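You operate a simulated robot arm through the tools that you are given. There is no shell and no other tool.

You are at the controls of a simulated robot arm. One attempt, no reset.

TASK
Put the loose patch on the plank. Then take the grey pin and leave it on top of the blue pad. Then put the small float on the timber bench away on the sill. Then put the grate on the fitting bench. Then press the feed key two times. Then press the vent key three times. Then put the blue brush on top of the short float. Then push the filter sheet shut. Keep to this order. Set down upright: small float.

The check looks at the end state, three seconds after you hand in, the way a careful person would. Anything else that was tipped, shoved, dropped, spilled or broken makes it a failure. Flat cloth is picked up by pressing the open fingertips on it (5 to 10 N) and closing them slowly along it; thin cloth reads only 2 to 8 mm in the jaws.

THE ROBOT
A 7-joint arm with a two-finger parallel gripper on a trunk, on a base that moves. Base frame: it is fixed to the floor where the robot stands at the start and does not move with it; the origin is under the middle of the robot, x ahead of it, y to its left, z up. Readings come in m, rad, newtons and seconds.
It reaches about 1.112 m from its shoulder. Its first joint turns from -2.897 to 2.897 rad. Places, roughly: blue brush (8x3x13 cm) [3.8, -3.2, 0.5]; blue pad (8x5x4 cm) [-0.5, 0.9, 0.8]; feed key [-1.6, -1.8, 0.8]; filter sheet [1, 0.4, 1]; fitting bench [-2.5, -0.3, 0.8]; grate (8x8x4 cm) [-3.6, -0.8, 0.8]; grey pin (5x3x8 cm) [-1.1, 0.9, 0.8]; loose patch (12x9x4 cm) [1.9, -0.2, 0.8]; plank [2.8, -3.9, 0.5]; short float (15x8x6 cm) [-0.7, -2.1, 0.8]; sill (13x81 cm) [-1.28, -6.82, 1.44]; small float (6x5x6 cm) [-0.2, 1, 0.8]; vent key [-1.3, -1.8, 1.3]. Payload 3.43 kg.
The tool frame sits at the grasp point between the pads (the TCP): z along the fingers, y along the line on which they close. The tips reach 0.034 m beyond it. The gripper opens to 0.128 m. The fingers are 0.024 m wide and 0.012 m thick; the gripper's body (0.048 by 0.13 m) begins 0.096 m behind the TCP.
Orientation is that of the tool frame in the base frame, as a unit quaternion [w, x, y, z]. With the fingers straight down and closing along the base's y, the tool's x points along the base's -x, its y along +y and its z along -z.

THE INTERFACE
- The arm moves only by the tool jog_arm. Its argument "deltas" is a list of rows, each an object of numbers (a shift or turn left out is 0, a gripper value left out holds the last): "dx", "dy", "dz": the shift along the tool's x, y, z in m; "wx", "wy", "wz": the turn, a rotation vector about the tool's x, y, z in rad. In form: [{"dx": .., "dy": .., "dz": .., "wx": .., "wy": .., "wz": ..}, ...]. A call has 1 to 20 rows; each row shifts and turns the commanded pose from where the row before left it, along the tool's axes as they then stand. "jaw" is the gripper command, from -1 (shut) to 1 (fully open), values between in proportion, set as the call begins (left out, the last holds). Rows are played at 5 a second. More than 0.05 m and 0.15 rad between two rows, or a gripper value outside its range, and nothing of the call is played. Where a pose cannot be reached the arm comes as near as it can. A force on the tool above 40 N (or 10 N above the force at the start of the call, whichever is more), or a blocked arm, ends the call early, and 0.2 s more pass. Each finger travels about 0.153 m/s and halts on what it meets, pressing with about 43 N; the grip force reading is that of the motor and also rises with nothing between the fingers. The clock runs only during rows and for 0.2 s after the last one: add rows that do not move to give the fingers time. The reply holds the time, the measured pose of the TCP, the force on the tool along the base axes, the opening and the grip force, in the units named above and with some noise, with the torque about the TCP (base axes, N m) and any sound that the robot's microphone picked up, and new pictures: "show" is both (left out), scene, wrist or none.
- Cameras (640 x 400 px; columns grow to the right, rows downward): "scene" is now at [0.1828, 0.239, 1.3475]; the picture's right is [0.38, -0.93, -0.01], its down [-0.70, -0.28, -0.66] and it looks along [0.61, 0.25, -0.75] (base axes); focal length 214 px, centre (320, 200). "wrist" rides on the gripper at [0.076, -0.011, -0.16] in the tool frame; the picture's right is [0.15, 0.99, 0.00], its down [-0.88, 0.13, -0.46] and it looks along [-0.45, 0.07, 0.89] (tool axes); focal length 234 px, centre (320, 200). There is no depth. A picture from a camera that has moved, and an enlarged one, comes with that camera's place and axes in the base frame and with its lens.
- roll_base(legs): drives the robot by 1 to 6 legs, each [ahead, turn to the left] in m and rad, along the robot's own axes; the way and the turn of a leg run together, so that a leg with both is an arc; at most 1.5 m and 3.142 rad a leg. The arm and the cameras ride along, it lands a little off, and it stops where it bumps. It gives what a move gives, and a new picture of the scene camera.
- pan_tilt(pan, tilt): turns the head with the scene camera to pan (to the left, within 2.094 rad either way) and tilt (down, from -0.506 to 1.204), counted from straight ahead of the robot. It gives what a move gives, and a new picture of the scene camera.
- inspect(camera, box): a new picture of the part [left, top, right, bottom] of that camera's present view, enlarged. It takes no simulated time.
- close_job(): hands the job in; it is judged then, once.

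Nothing tells you exact positions but the pictures and the camera data. Unless the task says otherwise, let go and move clear before handing in.

The tools are called by a JSON object that holds its "op" and its "data". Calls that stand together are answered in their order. jog_arm: Moves the arm, as the interface text tells. Its arguments: {"type":"object","properties":{"deltas":{"type":"array","items":{"type":"object","properties":{"dx":{"type":"number"},"dy":{"type":"number"},"dz":{"type":"number"},"wx":{"type":"number"},"wy":{"type":"number"},"wz":{"type":"number"}}}},"jaw":{"type":"number"},"show":{"type":"string","enum":["both","scene","wrist","none"]}},"required":["deltas"]} The other tools are called the same way: roll_base (legs) drives the base; pan_tilt (pan, tilt) turns the head that bears the scene camera; inspect (camera, box) takes an enlarged picture of a part of a camera's view; close_job () hands the job in.

At the start:

```text
t: 0.0
position: [0.6084, -0.3032, 1.1053]
tcp_rot: [-0.001, 0.0, 1.0, 0.0]
contact_force: [0.3, -0.8, 0.7]
wrist_torque: [0.01, 0.01, -0.01]
gripper_width: 0.128
grip_force: 0.0
robot x, y, heading: [0.0013, -0.027, -0.001]
head pan, tilt (commanded): [0.384, 0.84]
```

scene: 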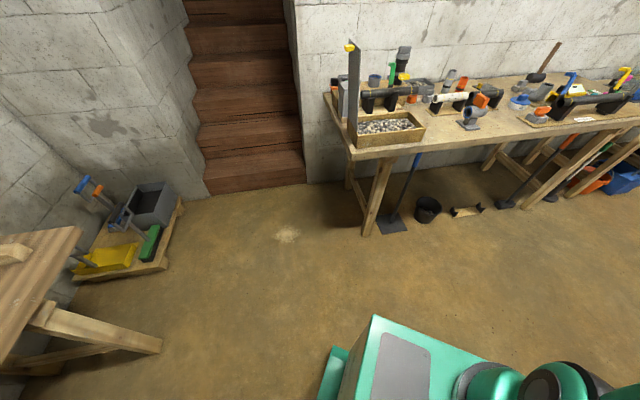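
wrist: 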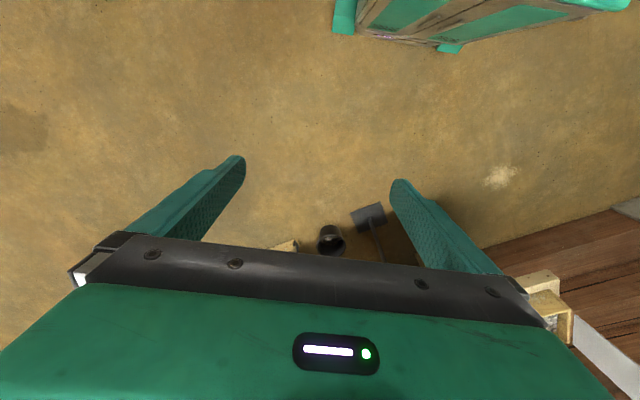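

I see a workshop: a long workbench ahead with many items, a stair to the left of it, and part of another table on the left. I will look around with the head first to learn the layout.

{"op": "pan_tilt", "data": {"pan": 0.0, "tilt": 0.4}}

{"op": "pan_tilt", "data": {"pan": -1.0, "tilt": 0.4}}

{"op": "pan_tilt", "data": {"pan": -2.09, "tilt": 0.4}}

{"op": "pan_tilt", "data": {"pan": 1.0, "tilt": 0.4}}

{"op": "pan_tilt", "data": {"pan": 2.09, "tilt": 0.4}}

```text
t: 0.9
position: [0.5954, -0.3033, 1.1135]
tcp_rot: [0.006, 0.002, 1.0, 0.0]
contact_force: [-0.9, 0.2, -0.1]
wrist_torque: [0.02, 0.01, -0.03]
gripper_width: 0.128
grip_force: 0.0
robot x, y, heading: [0.0046, -0.0259, -0.003]
head pan, tilt (commanded): [0.0, 0.4]
camera scene: at [0.2032, 0.2094, 1.3855], right [0.0, -1.0, 0.0], down [-0.4, 0.0, -0.92], along [0.92, 0.0, -0.4], focal length 214 px, centre (320, 200)
```

scene: 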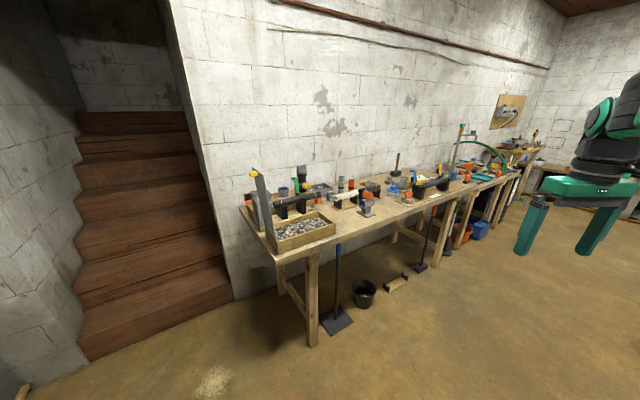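

```text
t: 2.2
position: [0.5953, -0.3037, 1.113]
tcp_rot: [0.006, 0.001, 1.0, 0.0]
contact_force: [0.3, -0.5, 0.0]
wrist_torque: [0.02, -0.01, 0.02]
gripper_width: 0.1281
grip_force: 0.1
robot x, y, heading: [0.0057, -0.0269, 0.002]
head pan, tilt (commanded): [-1.0, 0.4]
camera scene: at [0.1605, 0.1315, 1.3862], right [-0.84, -0.54, 0.01], down [-0.22, 0.33, -0.92], along [0.49, -0.77, -0.4], focal length 214 px, centre (320, 200)
```

scene: 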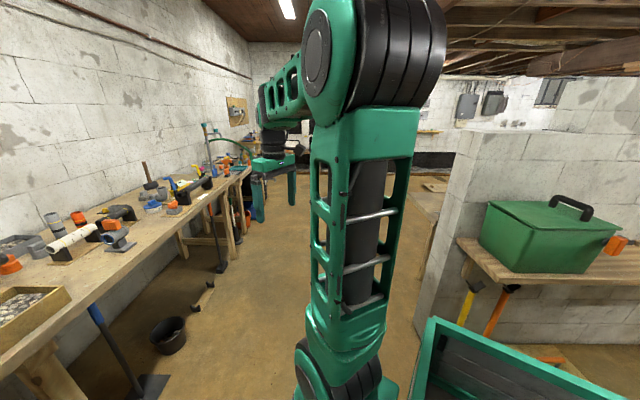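

```text
t: 3.5
position: [0.5949, -0.3031, 1.1125]
tcp_rot: [0.007, 0.0, 1.0, 0.0]
contact_force: [-0.2, -0.1, -0.3]
wrist_torque: [-0.02, 0.02, 0.0]
gripper_width: 0.1279
grip_force: 0.0
robot x, y, heading: [-0.001, -0.0251, 0.0]
head pan, tilt (commanded): [-2.089, 0.4]
camera scene: at [0.0645, 0.1288, 1.3875], right [-0.87, 0.49, 0.01], down [0.18, 0.34, -0.92], along [-0.46, -0.8, -0.38], focal length 214 px, centre (320, 200)
```

scene: 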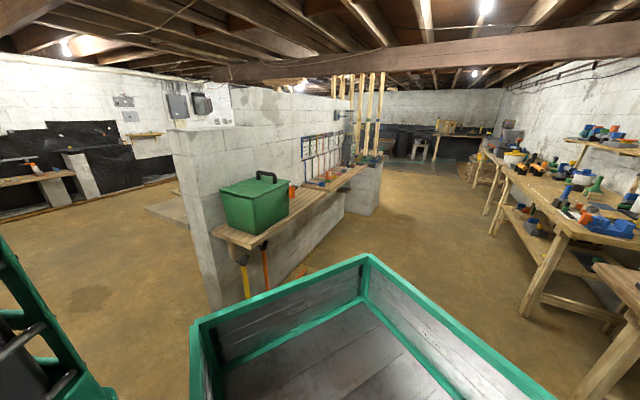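

```text
t: 6.2
position: [0.5938, -0.3047, 1.1129]
tcp_rot: [0.006, 0.001, 1.0, 0.0]
contact_force: [0.6, 0.2, -0.7]
wrist_torque: [0.0, 0.02, 0.0]
gripper_width: 0.1278
grip_force: 0.0
robot x, y, heading: [0.0025, -0.0244, -0.005]
head pan, tilt (commanded): [1.0, 0.4]
camera scene: at [0.1604, 0.2873, 1.3862], right [0.84, -0.54, -0.01], down [-0.22, -0.33, -0.92], along [0.49, 0.78, -0.4], focal length 214 px, centre (320, 200)
```

scene: 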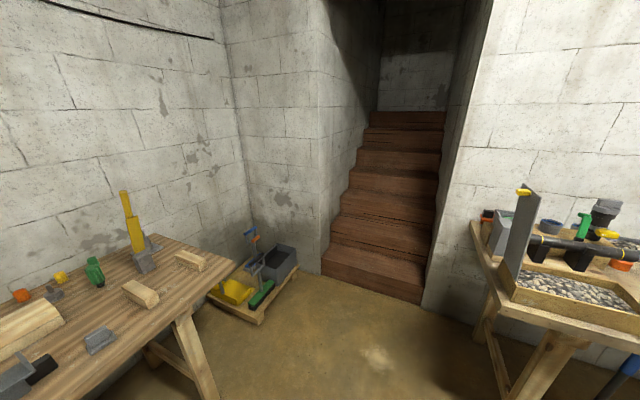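

```text
t: 7.5
position: [0.5956, -0.3036, 1.1136]
tcp_rot: [0.006, 0.001, 1.0, -0.001]
contact_force: [-0.8, 0.7, -0.3]
wrist_torque: [0.03, 0.02, 0.02]
gripper_width: 0.1281
grip_force: 0.0
robot x, y, heading: [0.0001, -0.0193, -0.004]
head pan, tilt (commanded): [2.089, 0.4]
camera scene: at [0.0645, 0.2898, 1.3875], right [0.87, 0.5, -0.01], down [0.18, -0.34, -0.92], along [-0.46, 0.8, -0.38], focal length 214 px, centre (320, 200)
```

scene: 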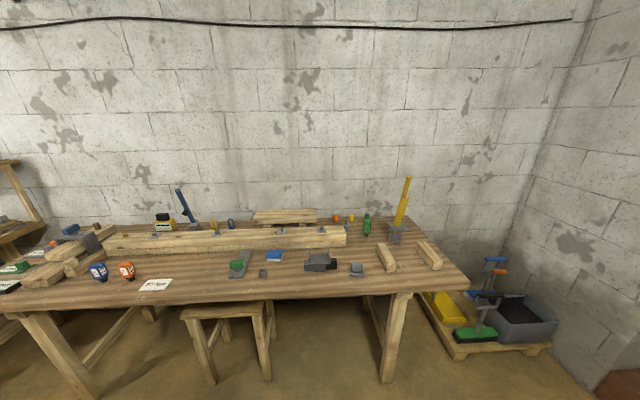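

The room is rotated relative to my frame: the pipe bench lies ahead, the timber bench to the left and behind, the parting wall to the right. I'll look closer at the bench ahead for the loose patch and filter sheet.

{"op": "pan_tilt", "data": {"pan": -0.2, "tilt": 0.4}}

{"op": "inspect", "data": {"camera": "scene", "box": [160, 140, 360, 265]}}

{"op": "inspect", "data": {"camera": "scene", "box": [300, 100, 500, 225]}}

```text
t: 9.6
position: [0.5948, -0.3035, 1.1121]
tcp_rot: [0.006, 0.001, 1.0, 0.0]
contact_force: [-0.3, 0.6, -0.6]
wrist_torque: [0.0, -0.01, 0.0]
gripper_width: 0.1282
grip_force: 0.0
robot x, y, heading: [-0.0017, -0.0232, 0.002]
head pan, tilt (commanded): [-0.201, 0.4]
camera scene: at [0.2012, 0.191, 1.3856], right [-0.2, -0.98, 0.0], down [-0.39, 0.08, -0.92], along [0.9, -0.18, -0.4], focal length 214 px, centre (320, 200)
```

scene: 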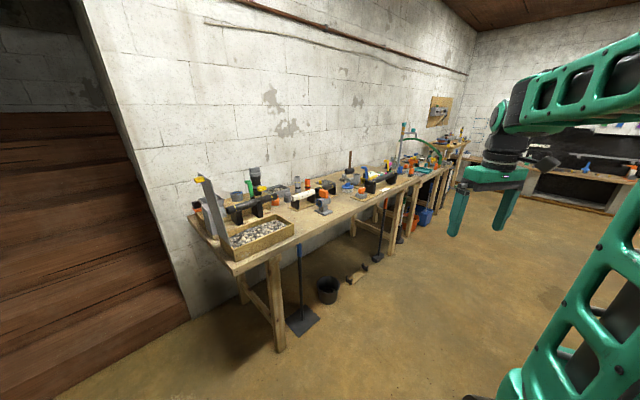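

```text
3.20 times, centred on (260, 202) of scene
camera zoom: at [0.2012, 0.191, 1.3856], right [-0.2, -0.98, 0.0], down [-0.39, 0.08, -0.92], along [0.9, -0.18, -0.4], focal length 686 px, centre (512, 192)
```

zoom: 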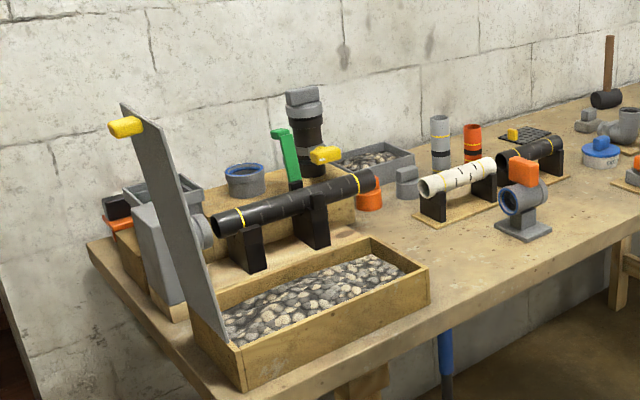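

```text
3.20 times, centred on (400, 162) of scene
camera zoom: at [0.2012, 0.191, 1.3856], right [-0.2, -0.98, 0.0], down [-0.39, 0.08, -0.92], along [0.9, -0.18, -0.4], focal length 686 px, centre (64, 320)
```

zoom: 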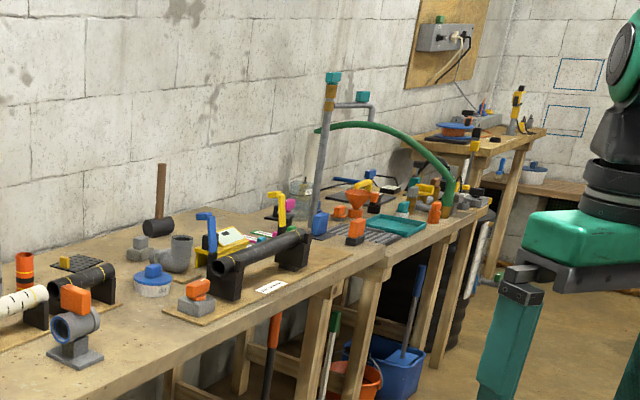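

The filter sheet is the hinged grey lid standing on the gravel tray at the bench's left end; the loose patch is the dark piece near [1.9, -0.2]. I'll check my own footprint before driving.

{"op": "pan_tilt", "data": {"pan": 0.0, "tilt": 1.2}}

{"op": "pan_tilt", "data": {"pan": -2.09, "tilt": 1.2}}

{"op": "pan_tilt", "data": {"pan": -0.8, "tilt": 0.7}}

```text
t: 10.7
position: [0.5951, -0.3034, 1.1138]
tcp_rot: [0.005, 0.002, 1.0, 0.0]
contact_force: [-0.1, 0.4, 0.5]
wrist_torque: [-0.02, -0.03, -0.01]
gripper_width: 0.1278
grip_force: 0.1
robot x, y, heading: [0.0011, -0.023, -0.004]
head pan, tilt (commanded): [0.0, 1.201]
camera scene: at [0.1655, 0.2094, 1.3233], right [0.0, -1.0, 0.0], down [-0.94, 0.0, -0.35], along [0.35, 0.0, -0.94], focal length 214 px, centre (320, 200)
```

scene: 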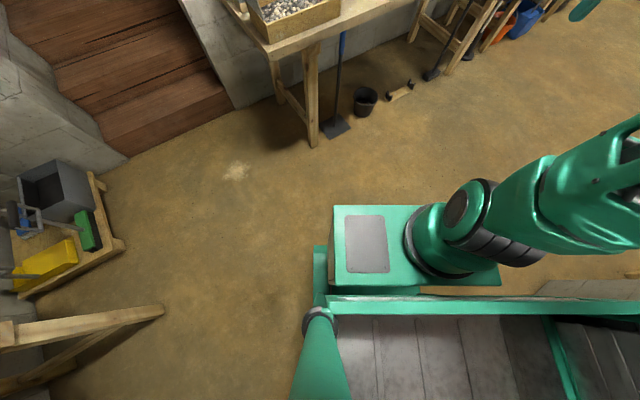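

```text
t: 12.7
position: [0.5944, -0.3034, 1.1129]
tcp_rot: [0.006, 0.001, 1.0, 0.0]
contact_force: [0.1, 0.0, 0.5]
wrist_torque: [0.01, 0.0, 0.0]
gripper_width: 0.1279
grip_force: 0.0
robot x, y, heading: [0.001, -0.0226, 0.001]
head pan, tilt (commanded): [-2.089, 1.201]
camera scene: at [0.0819, 0.1608, 1.3244], right [-0.87, 0.49, 0.01], down [0.46, 0.81, -0.37], along [-0.19, -0.31, -0.93], focal length 214 px, centre (320, 200)
```

scene: 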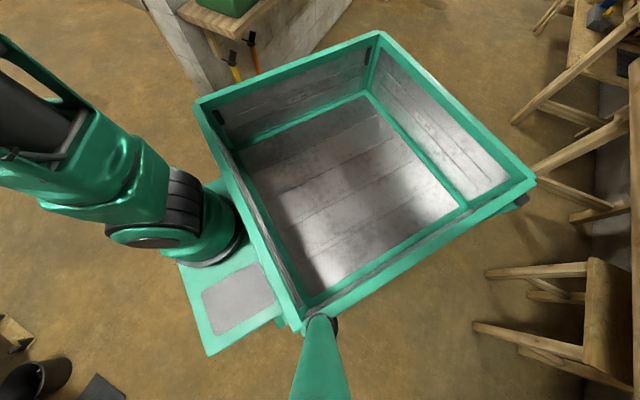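

```text
t: 14.2
position: [0.5949, -0.304, 1.1127]
tcp_rot: [0.006, 0.001, 1.0, 0.0]
contact_force: [-1.4, -0.8, 0.3]
wrist_torque: [-0.02, -0.04, 0.02]
gripper_width: 0.1279
grip_force: 0.1
robot x, y, heading: [0.0043, -0.0236, 0.0]
head pan, tilt (commanded): [-0.799, 0.7]
camera scene: at [0.1692, 0.1485, 1.3592], right [-0.72, -0.7, 0.01], down [-0.46, 0.46, -0.76], along [0.52, -0.55, -0.65], focal length 214 px, centre (320, 200)
```

scene: 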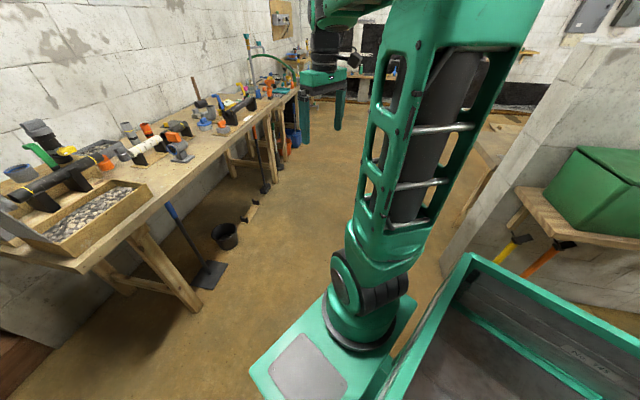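

The robot is compact (front about 0.34 m ahead of centre, arm base near the front), and the bench edge runs diagonally from about (0.95, 0.40) to (2.18, -1.71). I'll drive to face the bench near the patch.

{"op": "roll_base", "data": {"legs": [[0, -0.769], [1.15, 0], [0, 1.297]]}}

{"op": "pan_tilt", "data": {"pan": -0.1, "tilt": 0.6}}

```text
t: 26.1
position: [1.4771, -0.7261, 1.1128]
tcp_rot: [0.005, -0.283, 0.959, 0.001]
contact_force: [-1.1, -0.7, -0.5]
wrist_torque: [0.03, 0.01, 0.0]
gripper_width: 0.1281
grip_force: 0.0
robot x, y, heading: [0.8383, -0.8257, 0.574]
head pan, tilt (commanded): [-0.799, 0.7]
camera scene: at [0.883, -0.5916, 1.3592], right [-0.22, -0.98, 0.01], down [-0.64, 0.14, -0.76], along [0.74, -0.17, -0.65], focal length 214 px, centre (320, 200)
```

scene: 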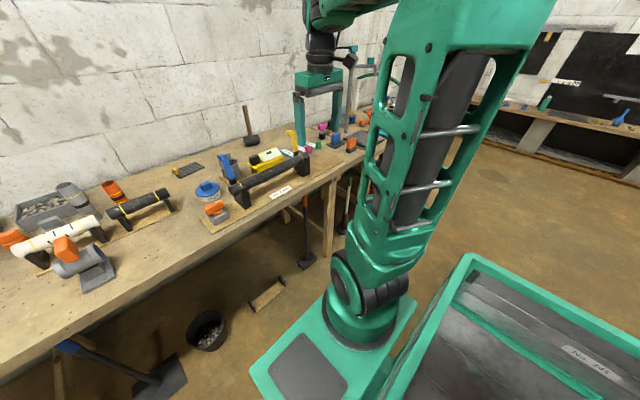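

```text
t: 27.2
position: [1.4662, -0.7327, 1.1209]
tcp_rot: [0.011, -0.283, 0.959, 0.004]
contact_force: [-0.4, -0.2, -0.3]
wrist_torque: [-0.06, -0.01, -0.01]
gripper_width: 0.1279
grip_force: 0.0
robot x, y, heading: [0.8378, -0.8312, 0.577]
head pan, tilt (commanded): [-0.099, 0.6]
camera scene: at [0.879, -0.5322, 1.3674], right [0.46, -0.89, 0.0], down [-0.51, -0.26, -0.82], along [0.73, 0.37, -0.58], focal length 214 px, centre (320, 200)
```

scene: 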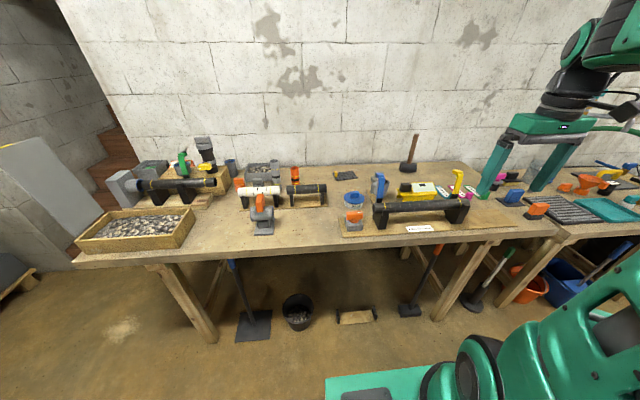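

{"op": "inspect", "data": {"camera": "scene", "box": [290, 150, 400, 220]}}

{"op": "inspect", "data": {"camera": "scene", "box": [330, 150, 470, 240]}}

{"op": "inspect", "data": {"camera": "scene", "box": [0, 120, 210, 260]}}

```text
5.71 times, centred on (345, 185) of scene
camera zoom: at [0.879, -0.5322, 1.3674], right [0.46, -0.89, 0.0], down [-0.51, -0.26, -0.82], along [0.73, 0.37, -0.58], focal length 1226 px, centre (177, 286)
```

zoom: 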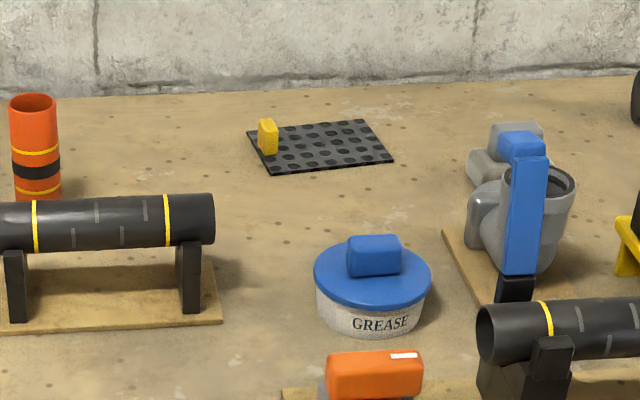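

```text
4.44 times, centred on (400, 195) of scene
camera zoom: at [0.879, -0.5322, 1.3674], right [0.46, -0.89, 0.0], down [-0.51, -0.26, -0.82], along [0.73, 0.37, -0.58], focal length 953 px, centre (-36, 222)
```

zoom: 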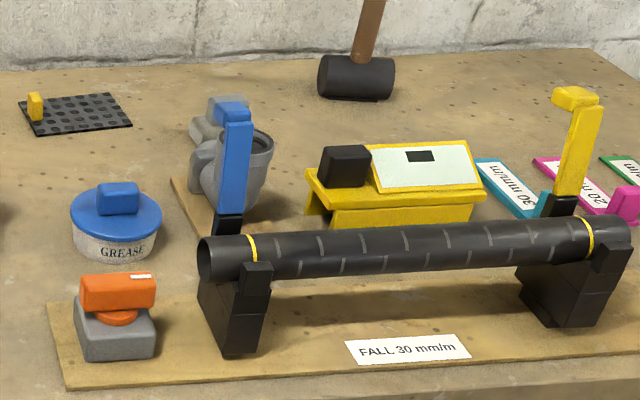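

```text
2.86 times, centred on (105, 190) of scene
camera zoom: at [0.879, -0.5322, 1.3674], right [0.46, -0.89, 0.0], down [-0.51, -0.26, -0.82], along [0.73, 0.37, -0.58], focal length 613 px, centre (934, 229)
```

zoom: 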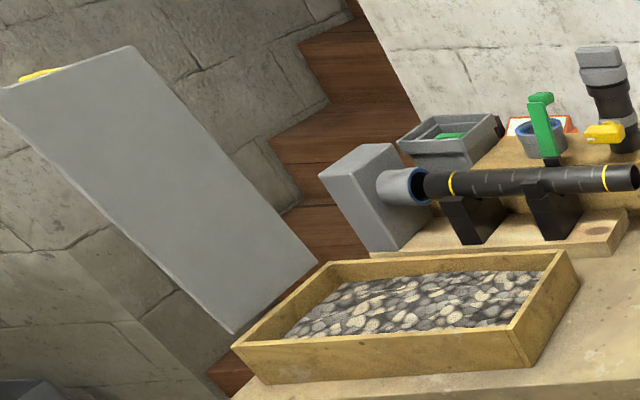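

The loose patch is a thin dark mat with a yellow tab, tab near (1.856, -0.138) on a bench top of z≈0.78. I'll roll 0.3 m closer to the bench.

{"op": "roll_base", "data": {"legs": [[0.28, 0]]}}

{"op": "pan_tilt", "data": {"pan": -0.05, "tilt": 0.7}}

{"op": "inspect", "data": {"camera": "scene", "box": [250, 100, 450, 225]}}

```text
t: 29.1
position: [1.7018, -0.5837, 1.1204]
tcp_rot: [0.012, -0.28, 0.96, 0.003]
contact_force: [0.3, 0.4, 1.0]
wrist_torque: [-0.02, -0.02, 0.0]
gripper_width: 0.1281
grip_force: 0.0
robot x, y, heading: [1.0712, -0.6745, 0.575]
head pan, tilt (commanded): [-0.099, 0.6]
camera scene: at [1.1144, -0.3806, 1.3674], right [0.45, -0.89, 0.0], down [-0.51, -0.26, -0.82], along [0.73, 0.37, -0.58], focal length 214 px, centre (320, 200)
```

scene: 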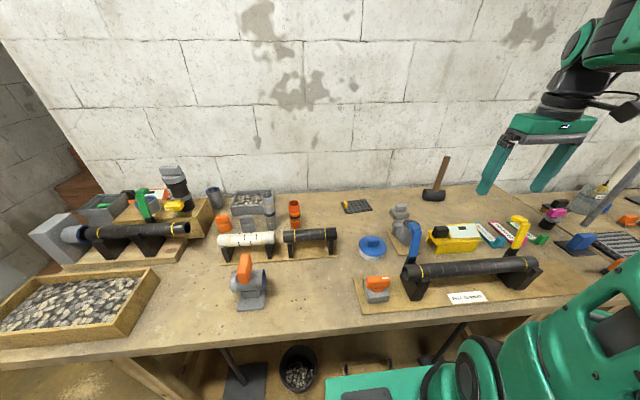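

```text
t: 29.8
position: [1.6899, -0.5911, 1.128]
tcp_rot: [0.017, -0.28, 0.96, 0.005]
contact_force: [-0.2, 0.4, -0.1]
wrist_torque: [0.01, 0.03, -0.01]
gripper_width: 0.1279
grip_force: 0.1
robot x, y, heading: [1.071, -0.6768, 0.566]
head pan, tilt (commanded): [-0.051, 0.7]
camera scene: at [1.1093, -0.3786, 1.3589], right [0.5, -0.87, 0.0], down [-0.57, -0.33, -0.76], along [0.66, 0.38, -0.65], focal length 214 px, centre (320, 200)
```

scene: 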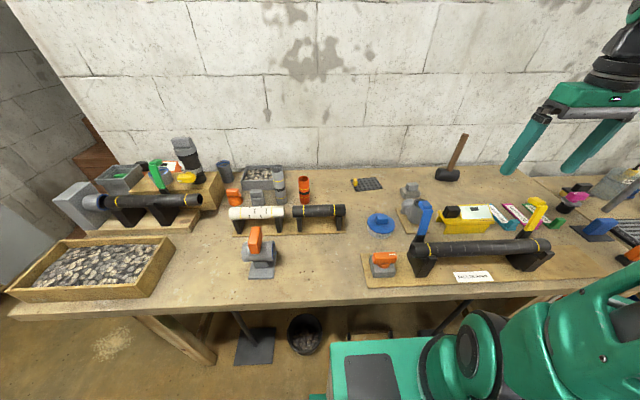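

```text
3.20 times, centred on (350, 162) of scene
camera zoom: at [1.1093, -0.3786, 1.3589], right [0.5, -0.87, 0.0], down [-0.57, -0.33, -0.76], along [0.66, 0.38, -0.65], focal length 686 px, centre (224, 320)
```

zoom: 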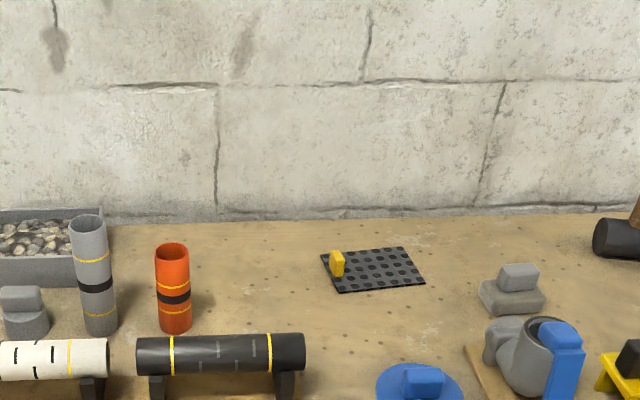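

Tab is at about (1.858, -0.130, 0.80). I'll bring the gripper over it, high, and look with the wrist camera.

{"op": "jog_arm", "data": {"deltas": [{"dx": -0.0355, "dy": 0.0271, "dz": 0.006, "wy": 0.003}, {"dx": -0.0355, "dy": 0.0271, "dz": 0.006, "wy": 0.003}, {"dx": -0.0355, "dy": 0.0271, "dz": 0.006, "wy": 0.003}, {"dx": -0.0355, "dy": 0.0271, "dz": 0.006, "wy": 0.003}, {"dx": -0.0355, "dy": 0.0271, "dz": 0.006, "wy": 0.003}, {"dx": -0.0355, "dy": 0.0271, "dz": 0.006, "wy": 0.003}, {"dx": -0.0355, "dy": 0.0271, "dz": 0.006, "wy": 0.003}, {"dx": -0.0355, "dy": 0.0271, "dz": 0.006, "wy": 0.003}, {"dx": -0.0355, "dy": 0.0271, "dz": 0.006, "wy": 0.003}, {"dx": -0.0355, "dy": 0.0271, "dz": 0.006, "wy": 0.003}, {"dx": -0.0355, "dy": 0.0271, "dz": 0.006, "wy": 0.003}, {}], "jaw": 1}}

```text
t: 32.4
position: [1.8595, -0.128, 1.0714]
tcp_rot: [0.001, -0.281, 0.96, 0.0]
contact_force: [0.2, 0.2, 0.1]
wrist_torque: [-0.03, 0.02, 0.0]
gripper_width: 0.1279
grip_force: 0.0
robot x, y, heading: [1.0733, -0.6754, 0.57]
head pan, tilt (commanded): [-0.051, 0.7]
camera scene: at [1.1093, -0.3785, 1.3588], right [0.5, -0.87, 0.0], down [-0.57, -0.33, -0.76], along [0.66, 0.38, -0.65], focal length 214 px, centre (320, 200)
camera wrist: at [1.8009, -0.1797, 1.2317], right [-0.66, 0.75, 0.0], down [0.67, 0.58, 0.46], along [0.35, 0.3, -0.89], focal length 234 px, centre (320, 200)
```

scene: 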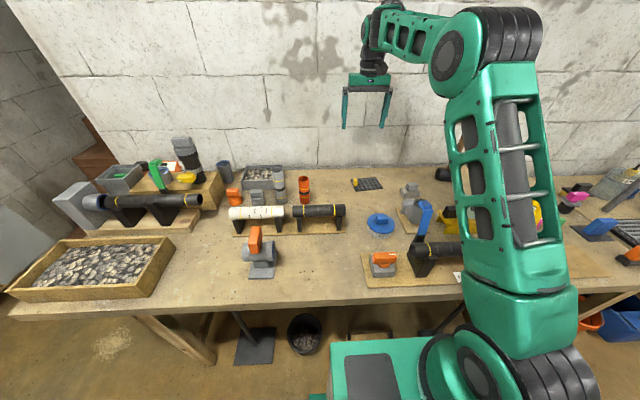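
wrist: 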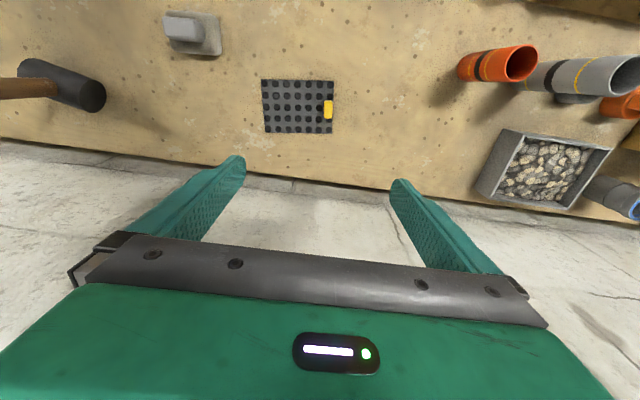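

Wrist view shows the tab thin along my closing direction, turned about 0.15 rad; triangulating puts it at about (1.824, -0.141), top near z 0.83. I'll shift, turn and descend to look again.

{"op": "jog_arm", "data": {"deltas": [{"dx": 0.0124, "dy": 0.0028, "dz": 0.04}, {"dx": 0.0124, "dy": 0.0028, "dz": 0.04}, {"dx": 0.0124, "dy": 0.0028, "dz": 0.04}, {"wz": -0.075}, {"wz": -0.075}, {}, {}], "jaw": 0.2}}

```text
t: 34.0
position: [1.823, -0.1415, 0.9518]
tcp_rot: [0.001, -0.352, 0.936, 0.0]
contact_force: [0.8, 0.6, 0.0]
wrist_torque: [0.0, 0.01, -0.03]
gripper_width: 0.0769
grip_force: 0.1
robot x, y, heading: [1.0694, -0.6778, 0.572]
head pan, tilt (commanded): [-0.051, 0.7]
camera scene: at [1.1093, -0.3785, 1.3588], right [0.5, -0.87, 0.0], down [-0.57, -0.33, -0.76], along [0.66, 0.38, -0.65], focal length 214 px, centre (320, 200)
camera wrist: at [1.7725, -0.201, 1.1109], right [-0.76, 0.65, 0.0], down [0.57, 0.68, 0.46], along [0.3, 0.35, -0.89], focal length 234 px, centre (320, 200)
```

scene: 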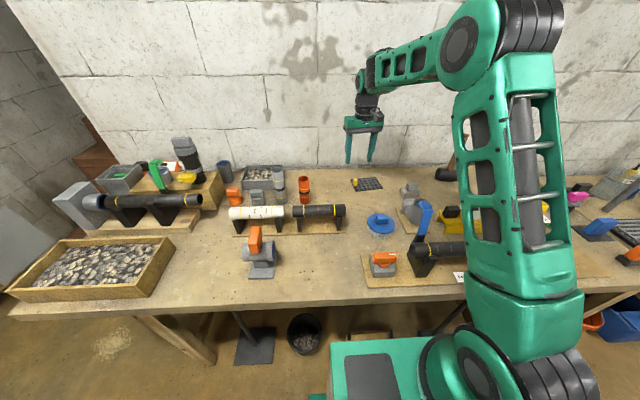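
wrist: 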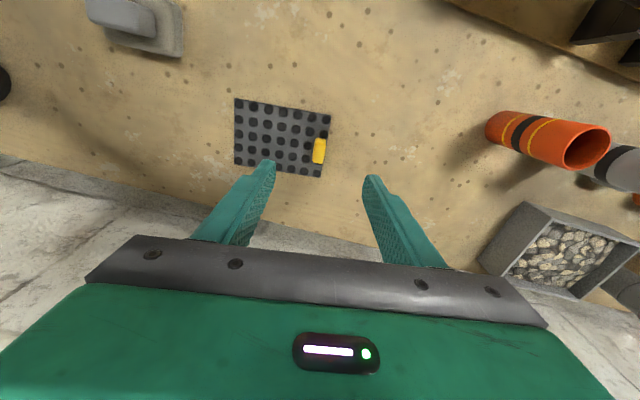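

The gripper is centred over the tab. I'll descend in steps.

{"op": "jog_arm", "data": {"deltas": [{"dz": 0.03}, {"dz": 0.03}, {"dz": 0.025}, {}], "jaw": -0.2}}

{"op": "inspect", "data": {"camera": "scene", "box": [300, 130, 430, 210]}}

```text
t: 35.0
position: [1.8235, -0.1401, 0.8628]
tcp_rot: [0.001, -0.352, 0.936, 0.001]
contact_force: [0.6, 0.0, 0.4]
wrist_torque: [-0.01, 0.01, -0.02]
gripper_width: 0.0512
grip_force: 0.0
robot x, y, heading: [1.0672, -0.6761, 0.569]
head pan, tilt (commanded): [-0.051, 0.7]
camera scene: at [1.1093, -0.3785, 1.3588], right [0.5, -0.87, 0.0], down [-0.57, -0.33, -0.76], along [0.66, 0.38, -0.65], focal length 214 px, centre (320, 200)
camera wrist: at [1.7727, -0.2003, 1.0237], right [-0.76, 0.65, 0.0], down [0.57, 0.68, 0.46], along [0.3, 0.35, -0.89], focal length 234 px, centre (320, 200)
```

scene: 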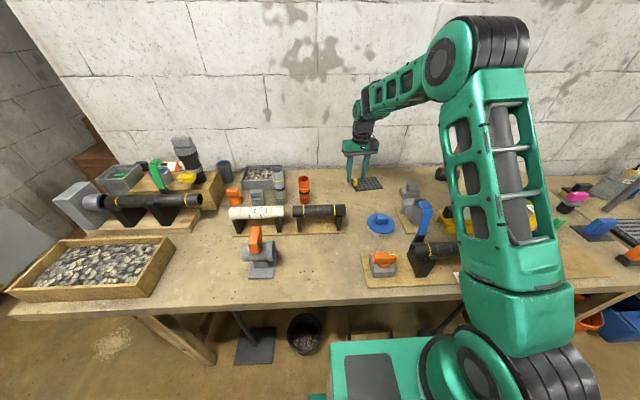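
wrist: 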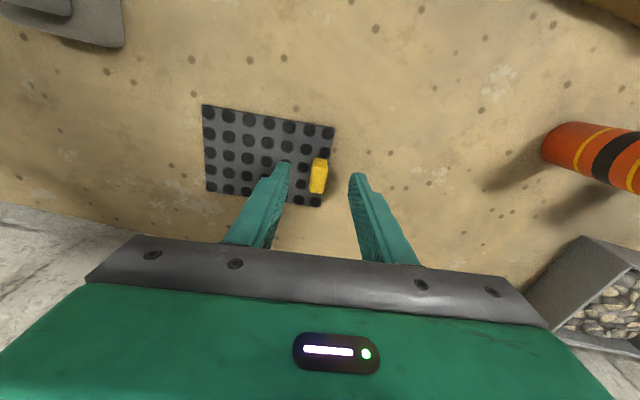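

```text
4.92 times, centred on (365, 170) of scene
camera zoom: at [1.1093, -0.3785, 1.3588], right [0.5, -0.87, 0.0], down [-0.57, -0.33, -0.76], along [0.66, 0.38, -0.65], focal length 1056 px, centre (98, 348)
```

zoom: 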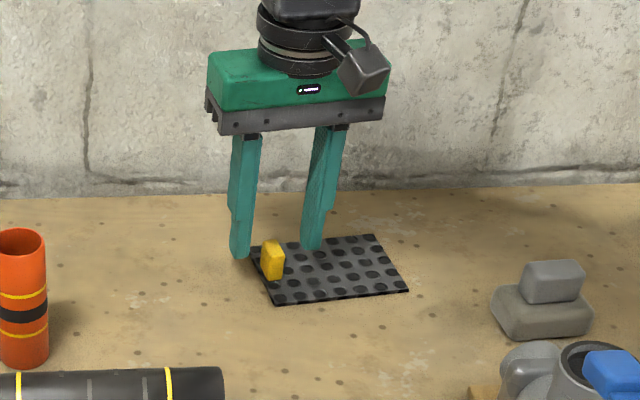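

The tab sits between the fingers; its base is near z 0.797. I'll descend about 25 mm more and close on it.

{"op": "jog_arm", "data": {"deltas": [{"dx": -0.002, "dz": 0.012}, {"dx": -0.002, "dz": 0.011}, {}], "jaw": -0.2}}

{"op": "inspect", "data": {"camera": "scene", "box": [320, 150, 400, 200]}}

```text
t: 35.8
position: [1.8263, -0.1383, 0.8412]
tcp_rot: [0.003, -0.352, 0.936, 0.001]
contact_force: [-0.1, -0.5, 0.4]
wrist_torque: [0.01, -0.02, -0.02]
gripper_width: 0.0513
grip_force: 0.0
robot x, y, heading: [1.0715, -0.6751, 0.565]
head pan, tilt (commanded): [-0.051, 0.7]
camera scene: at [1.1093, -0.3785, 1.3588], right [0.5, -0.87, 0.0], down [-0.57, -0.33, -0.76], along [0.66, 0.38, -0.65], focal length 214 px, centre (320, 200)
camera wrist: at [1.7758, -0.1983, 1.0014], right [-0.76, 0.65, 0.0], down [0.57, 0.68, 0.46], along [0.3, 0.35, -0.89], focal length 234 px, centre (320, 200)
```

scene: 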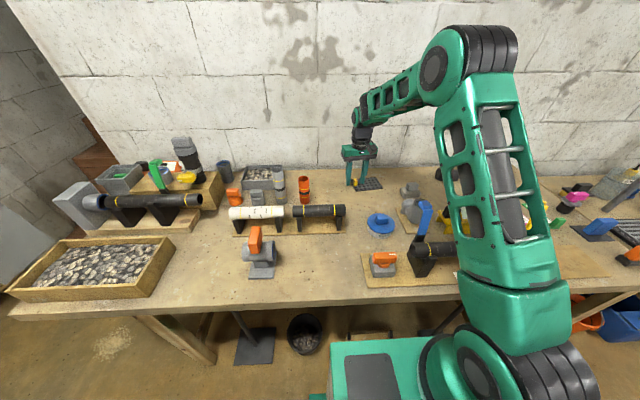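
wrist: 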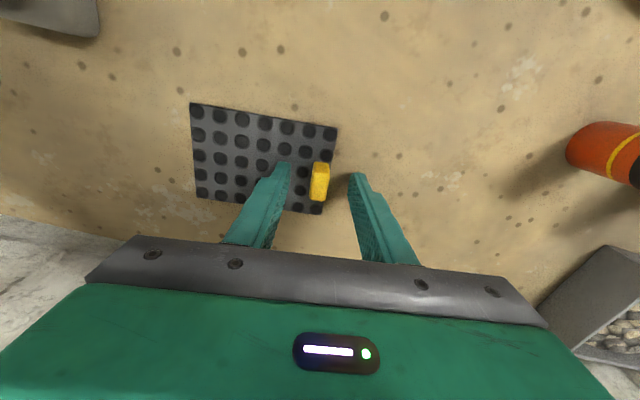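

```text
8.00 times, centred on (360, 175) of scene
camera zoom: at [1.1093, -0.3785, 1.3588], right [0.5, -0.87, 0.0], down [-0.57, -0.33, -0.76], along [0.66, 0.38, -0.65], focal length 1716 px, centre (0, 400)
```

zoom: 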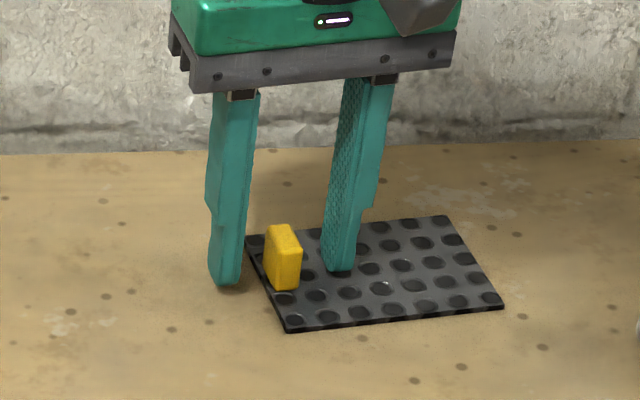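

The fingers straddle the tab with ~25 mm overlap. Closing.

{"op": "jog_arm", "data": {"deltas": [{"dz": 0.002}, {}, {}, {}], "jaw": -1}}

```text
t: 36.8
position: [1.8264, -0.1406, 0.8403]
tcp_rot: [0.002, -0.351, 0.936, 0.001]
contact_force: [1.3, -1.1, 12.1]
wrist_torque: [-0.11, -0.01, -0.08]
gripper_width: 0.0127
grip_force: 42.5
robot x, y, heading: [1.0743, -0.679, 0.573]
head pan, tilt (commanded): [-0.051, 0.7]
camera scene: at [1.1089, -0.3788, 1.3589], right [0.5, -0.87, 0.0], down [-0.57, -0.33, -0.76], along [0.66, 0.38, -0.65], focal length 214 px, centre (320, 200)
camera wrist: at [1.7756, -0.1981, 1.0005], right [-0.76, 0.65, 0.0], down [0.57, 0.68, 0.46], along [0.3, 0.35, -0.89], focal length 234 px, centre (320, 200)
```

scene: 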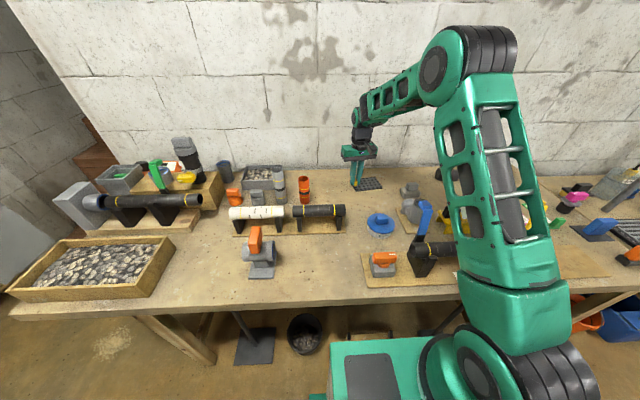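
wrist: 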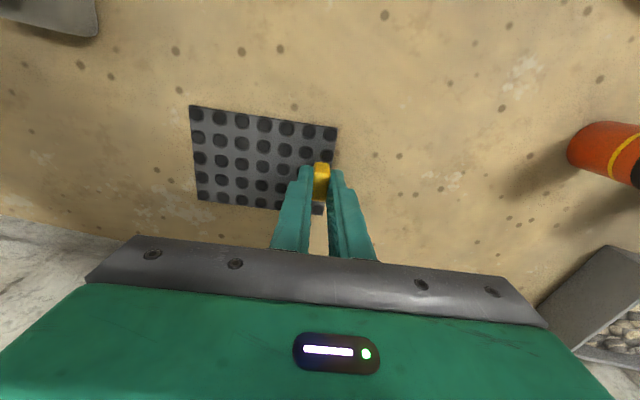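

Gripped at 12.7 mm. Lifting.

{"op": "jog_arm", "data": {"deltas": [{"dz": -0.02}, {"dz": -0.04}, {"dz": -0.045}, {"dz": -0.045}, {"dz": -0.045}, {"dz": -0.045}, {}]}}

```text
t: 38.4
position: [1.8241, -0.1386, 1.0804]
tcp_rot: [0.002, -0.351, 0.936, 0.001]
contact_force: [0.1, 0.6, -1.3]
wrist_torque: [0.01, 0.04, 0.01]
gripper_width: 0.0125
grip_force: 42.9
robot x, y, heading: [1.0718, -0.6797, 0.568]
head pan, tilt (commanded): [-0.051, 0.7]
camera scene: at [1.1093, -0.3785, 1.3588], right [0.5, -0.87, 0.0], down [-0.57, -0.33, -0.76], along [0.66, 0.38, -0.65], focal length 214 px, centre (320, 200)
camera wrist: at [1.7734, -0.1979, 1.2405], right [-0.76, 0.65, 0.0], down [0.57, 0.68, 0.46], along [0.3, 0.35, -0.89], focal length 234 px, centre (320, 200)
```

scene: 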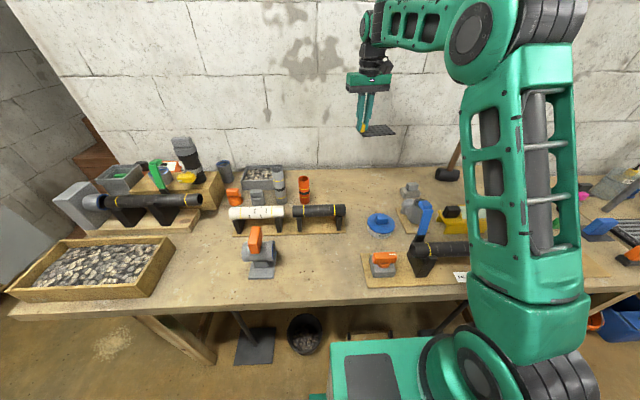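
wrist: 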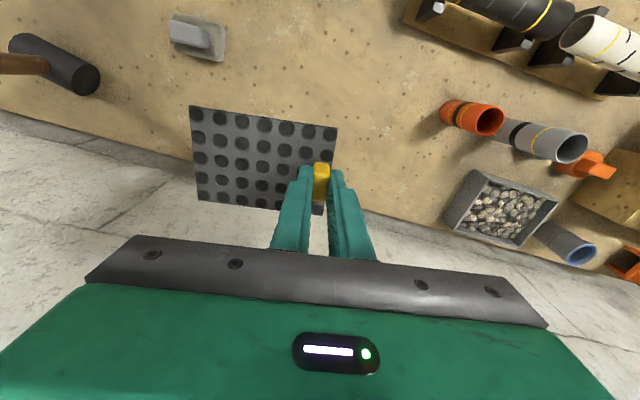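

The patch hangs flat from the tab. I'll retract the arm toward the robot, back off the bench and turn toward the plank area.

{"op": "jog_arm", "data": {"deltas": [{"dx": 0.047, "dy": 0.001, "dz": -0.005}, {"dx": 0.047, "dy": 0.001, "dz": -0.005}, {"dx": 0.047, "dy": 0.001, "dz": -0.005}, {"dx": 0.047, "dy": 0.001, "dz": -0.005}, {"dx": 0.047, "dy": 0.001, "dz": -0.005}, {"dx": 0.047, "dy": 0.001, "dz": -0.005}, {"dx": 0.047, "dy": 0.001, "dz": -0.005}, {"dx": 0.047, "dy": 0.001, "dz": -0.005}, {}]}}

{"op": "roll_base", "data": {"legs": [[-0.3, 0], [0, -1.0]]}}

{"op": "pan_tilt", "data": {"pan": -0.7, "tilt": 0.4}}

{"op": "pan_tilt", "data": {"pan": -1.5, "tilt": 0.4}}

```text
t: 40.4
position: [1.5383, -0.38, 1.1173]
tcp_rot: [0.001, -0.351, 0.936, 0.001]
contact_force: [-0.1, 0.1, -0.8]
wrist_torque: [0.03, 0.02, 0.0]
gripper_width: 0.0127
grip_force: 43.3
robot x, y, heading: [1.0691, -0.6767, 0.57]
head pan, tilt (commanded): [-0.051, 0.7]
camera scene: at [1.1092, -0.3786, 1.3588], right [0.5, -0.87, 0.0], down [-0.57, -0.33, -0.76], along [0.66, 0.38, -0.65], focal length 214 px, centre (320, 200)
camera wrist: at [1.4878, -0.4407, 1.2771], right [-0.76, 0.65, 0.0], down [0.58, 0.68, 0.46], along [0.3, 0.35, -0.89], focal length 234 px, centre (320, 200)
```

scene: 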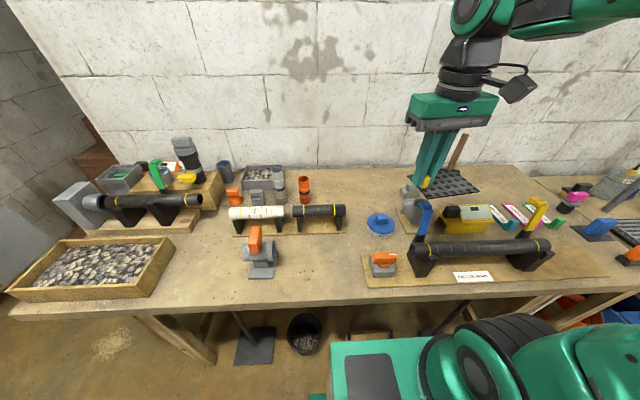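
wrist: 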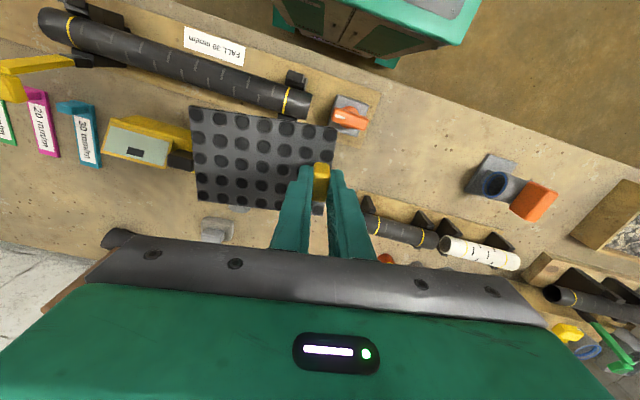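

```text
t: 45.3
position: [1.3234, -1.068, 1.1167]
tcp_rot: [0.002, 0.136, 0.991, 0.0]
contact_force: [-0.7, -0.5, 0.2]
wrist_torque: [0.0, 0.03, 0.03]
gripper_width: 0.0125
grip_force: 43.3
robot x, y, heading: [0.8238, -0.8306, -0.421]
head pan, tilt (commanded): [-0.051, 0.7]
camera scene: at [1.097, -0.6987, 1.3588], right [-0.45, -0.89, 0.0], down [-0.58, 0.3, -0.76], along [0.67, -0.34, -0.65], focal length 214 px, centre (320, 200)
```

scene: 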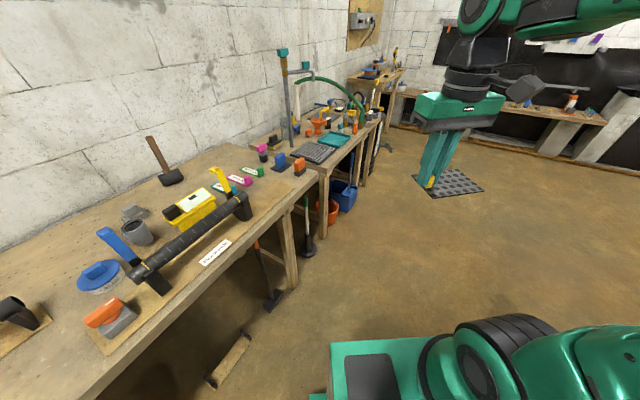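

```text
t: 46.3
position: [1.3121, -1.0633, 1.123]
tcp_rot: [0.009, 0.137, 0.991, -0.002]
contact_force: [-0.4, 0.2, -0.5]
wrist_torque: [0.05, 0.0, 0.0]
gripper_width: 0.0125
grip_force: 42.9
robot x, y, heading: [0.8275, -0.8265, -0.423]
head pan, tilt (commanded): [-0.7, 0.4]
camera scene: at [1.062, -0.7437, 1.3858], right [-0.9, -0.44, 0.01], down [-0.18, 0.36, -0.92], along [0.4, -0.83, -0.4], focal length 214 px, centre (320, 200)
```

scene: 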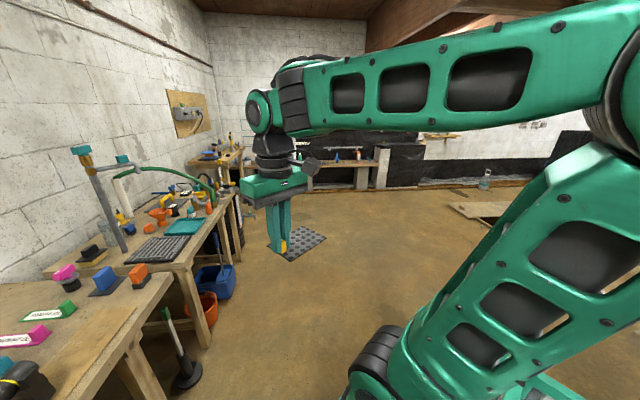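

```text
t: 47.5
position: [1.3119, -1.0634, 1.124]
tcp_rot: [0.009, 0.137, 0.991, -0.002]
contact_force: [0.4, -0.2, 0.1]
wrist_torque: [0.0, -0.01, -0.01]
gripper_width: 0.0126
grip_force: 43.7
robot x, y, heading: [0.8298, -0.8268, -0.417]
head pan, tilt (commanded): [-1.499, 0.4]
camera scene: at [0.99, -0.7473, 1.3868], right [-0.94, 0.34, 0.01], down [0.12, 0.37, -0.92], along [-0.32, -0.86, -0.39], focal length 214 px, centre (320, 200)
```

scene: 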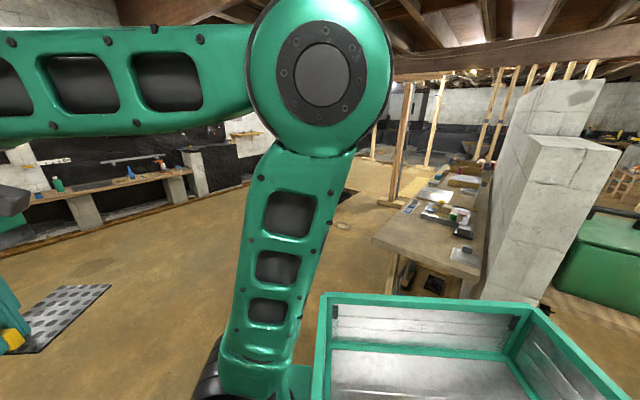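

The plank should be on the low shelf along the far wall (with brush and bottles). I'll turn and drive most of the way down the open floor.

{"op": "roll_base", "data": {"legs": [[0, -0.6], [1.2, 0], [0.7, 0]]}}

{"op": "pan_tilt", "data": {"pan": 0.3, "tilt": 0.45}}

{"op": "pan_tilt", "data": {"pan": -0.3, "tilt": 0.45}}

```text
t: 58.9
position: [2.0603, -2.9121, 1.124]
tcp_rot: [0.007, 0.43, 0.903, -0.004]
contact_force: [-0.3, -0.3, -1.0]
wrist_torque: [0.02, 0.01, -0.03]
gripper_width: 0.0124
grip_force: 42.6
robot x, y, heading: [1.7963, -2.4402, -1.036]
head pan, tilt (commanded): [-1.499, 0.4]
camera scene: at [1.9797, -2.4679, 1.3868], right [-0.57, 0.82, 0.01], down [0.31, 0.23, -0.92], along [-0.76, -0.52, -0.39], focal length 214 px, centre (320, 200)
```

scene: 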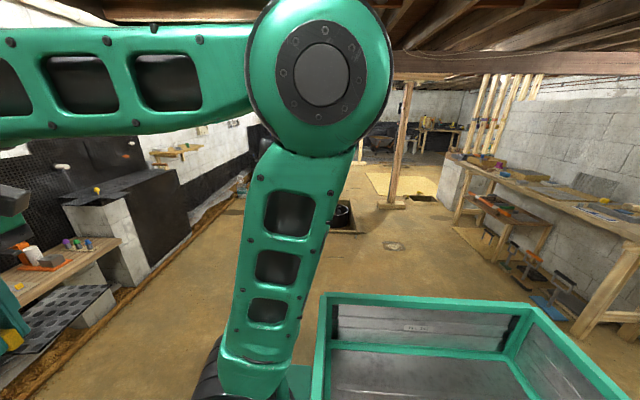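

```text
t: 60.7
position: [2.0533, -2.8982, 1.1301]
tcp_rot: [0.013, 0.43, 0.903, -0.008]
contact_force: [1.1, -0.4, -0.3]
wrist_torque: [0.03, -0.01, 0.01]
gripper_width: 0.0128
grip_force: 43.4
robot x, y, heading: [1.8023, -2.4413, -1.041]
head pan, tilt (commanded): [0.3, 0.45]
camera scene: at [2.124, -2.4768, 1.381], right [-0.67, -0.74, 0.0], down [-0.33, 0.3, -0.89], along [0.66, -0.6, -0.45], focal length 214 px, centre (320, 200)
```

scene: 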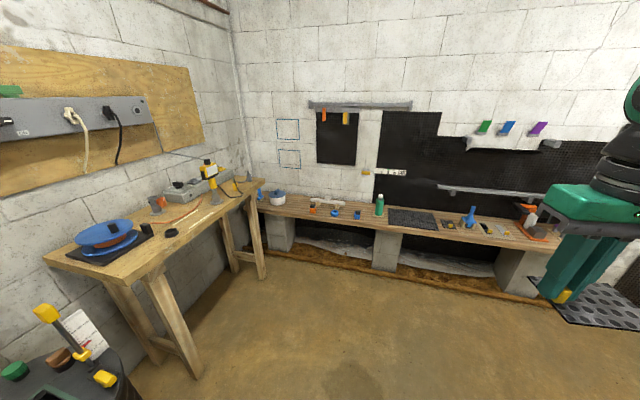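

```text
t: 61.7
position: [2.0522, -2.8978, 1.1304]
tcp_rot: [0.012, 0.43, 0.903, -0.008]
contact_force: [1.1, -0.6, -0.7]
wrist_torque: [0.0, -0.03, 0.02]
gripper_width: 0.0126
grip_force: 43.1
robot x, y, heading: [1.7991, -2.4407, -1.034]
head pan, tilt (commanded): [-0.3, 0.45]
camera scene: at [2.0773, -2.5045, 1.381], right [-0.97, -0.23, 0.0], down [-0.11, 0.43, -0.89], along [0.21, -0.87, -0.45], focal length 214 px, centre (320, 200)
```

scene: 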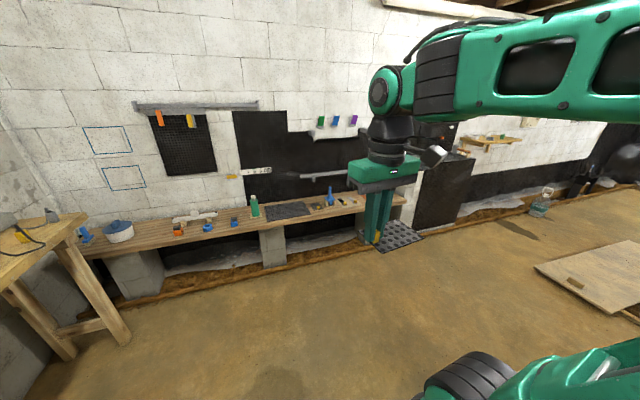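

The "plank" is the long low shelf board along the far wall (centre ≈ (2.8, -3.9)). Let me zoom in on it.

{"op": "pan_tilt", "data": {"pan": 0.2, "tilt": 0.6}}

{"op": "inspect", "data": {"camera": "scene", "box": [200, 100, 400, 225]}}

{"op": "inspect", "data": {"camera": "scene", "box": [340, 100, 540, 225]}}

```text
t: 62.6
position: [2.0525, -2.8996, 1.1301]
tcp_rot: [0.013, 0.43, 0.903, -0.008]
contact_force: [-0.3, 0.6, 0.6]
wrist_torque: [0.0, -0.02, 0.0]
gripper_width: 0.0126
grip_force: 42.1
robot x, y, heading: [1.7976, -2.4356, -1.035]
head pan, tilt (commanded): [0.201, 0.6]
camera scene: at [2.115, -2.4805, 1.3675], right [-0.74, -0.67, 0.0], down [-0.38, 0.43, -0.82], along [0.55, -0.61, -0.58], focal length 214 px, centre (320, 200)
```

scene: 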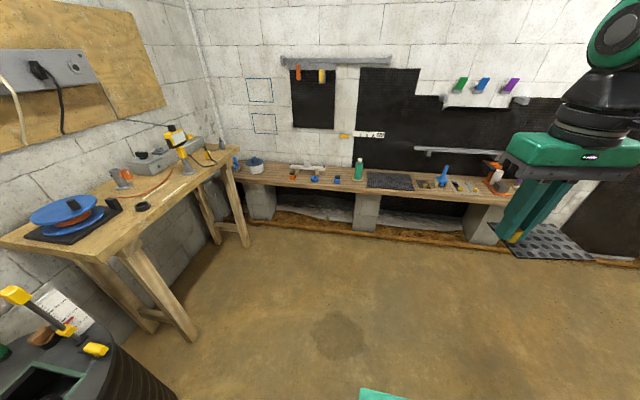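

```text
3.20 times, centred on (300, 162) of scene
camera zoom: at [2.115, -2.4805, 1.3675], right [-0.74, -0.67, 0.0], down [-0.38, 0.43, -0.82], along [0.55, -0.61, -0.58], focal length 686 px, centre (384, 320)
```

zoom: 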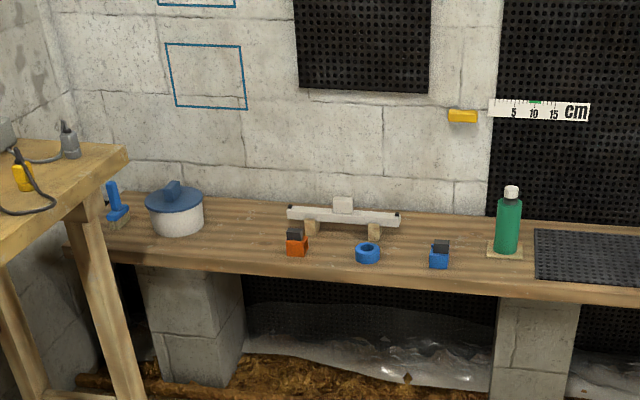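

```text
3.20 times, centred on (440, 162) of scene
camera zoom: at [2.115, -2.4805, 1.3675], right [-0.74, -0.67, 0.0], down [-0.38, 0.43, -0.82], along [0.55, -0.61, -0.58], focal length 686 px, centre (-64, 320)
```

zoom: 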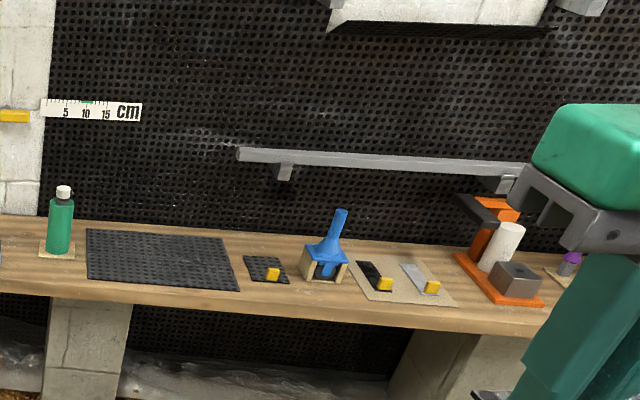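

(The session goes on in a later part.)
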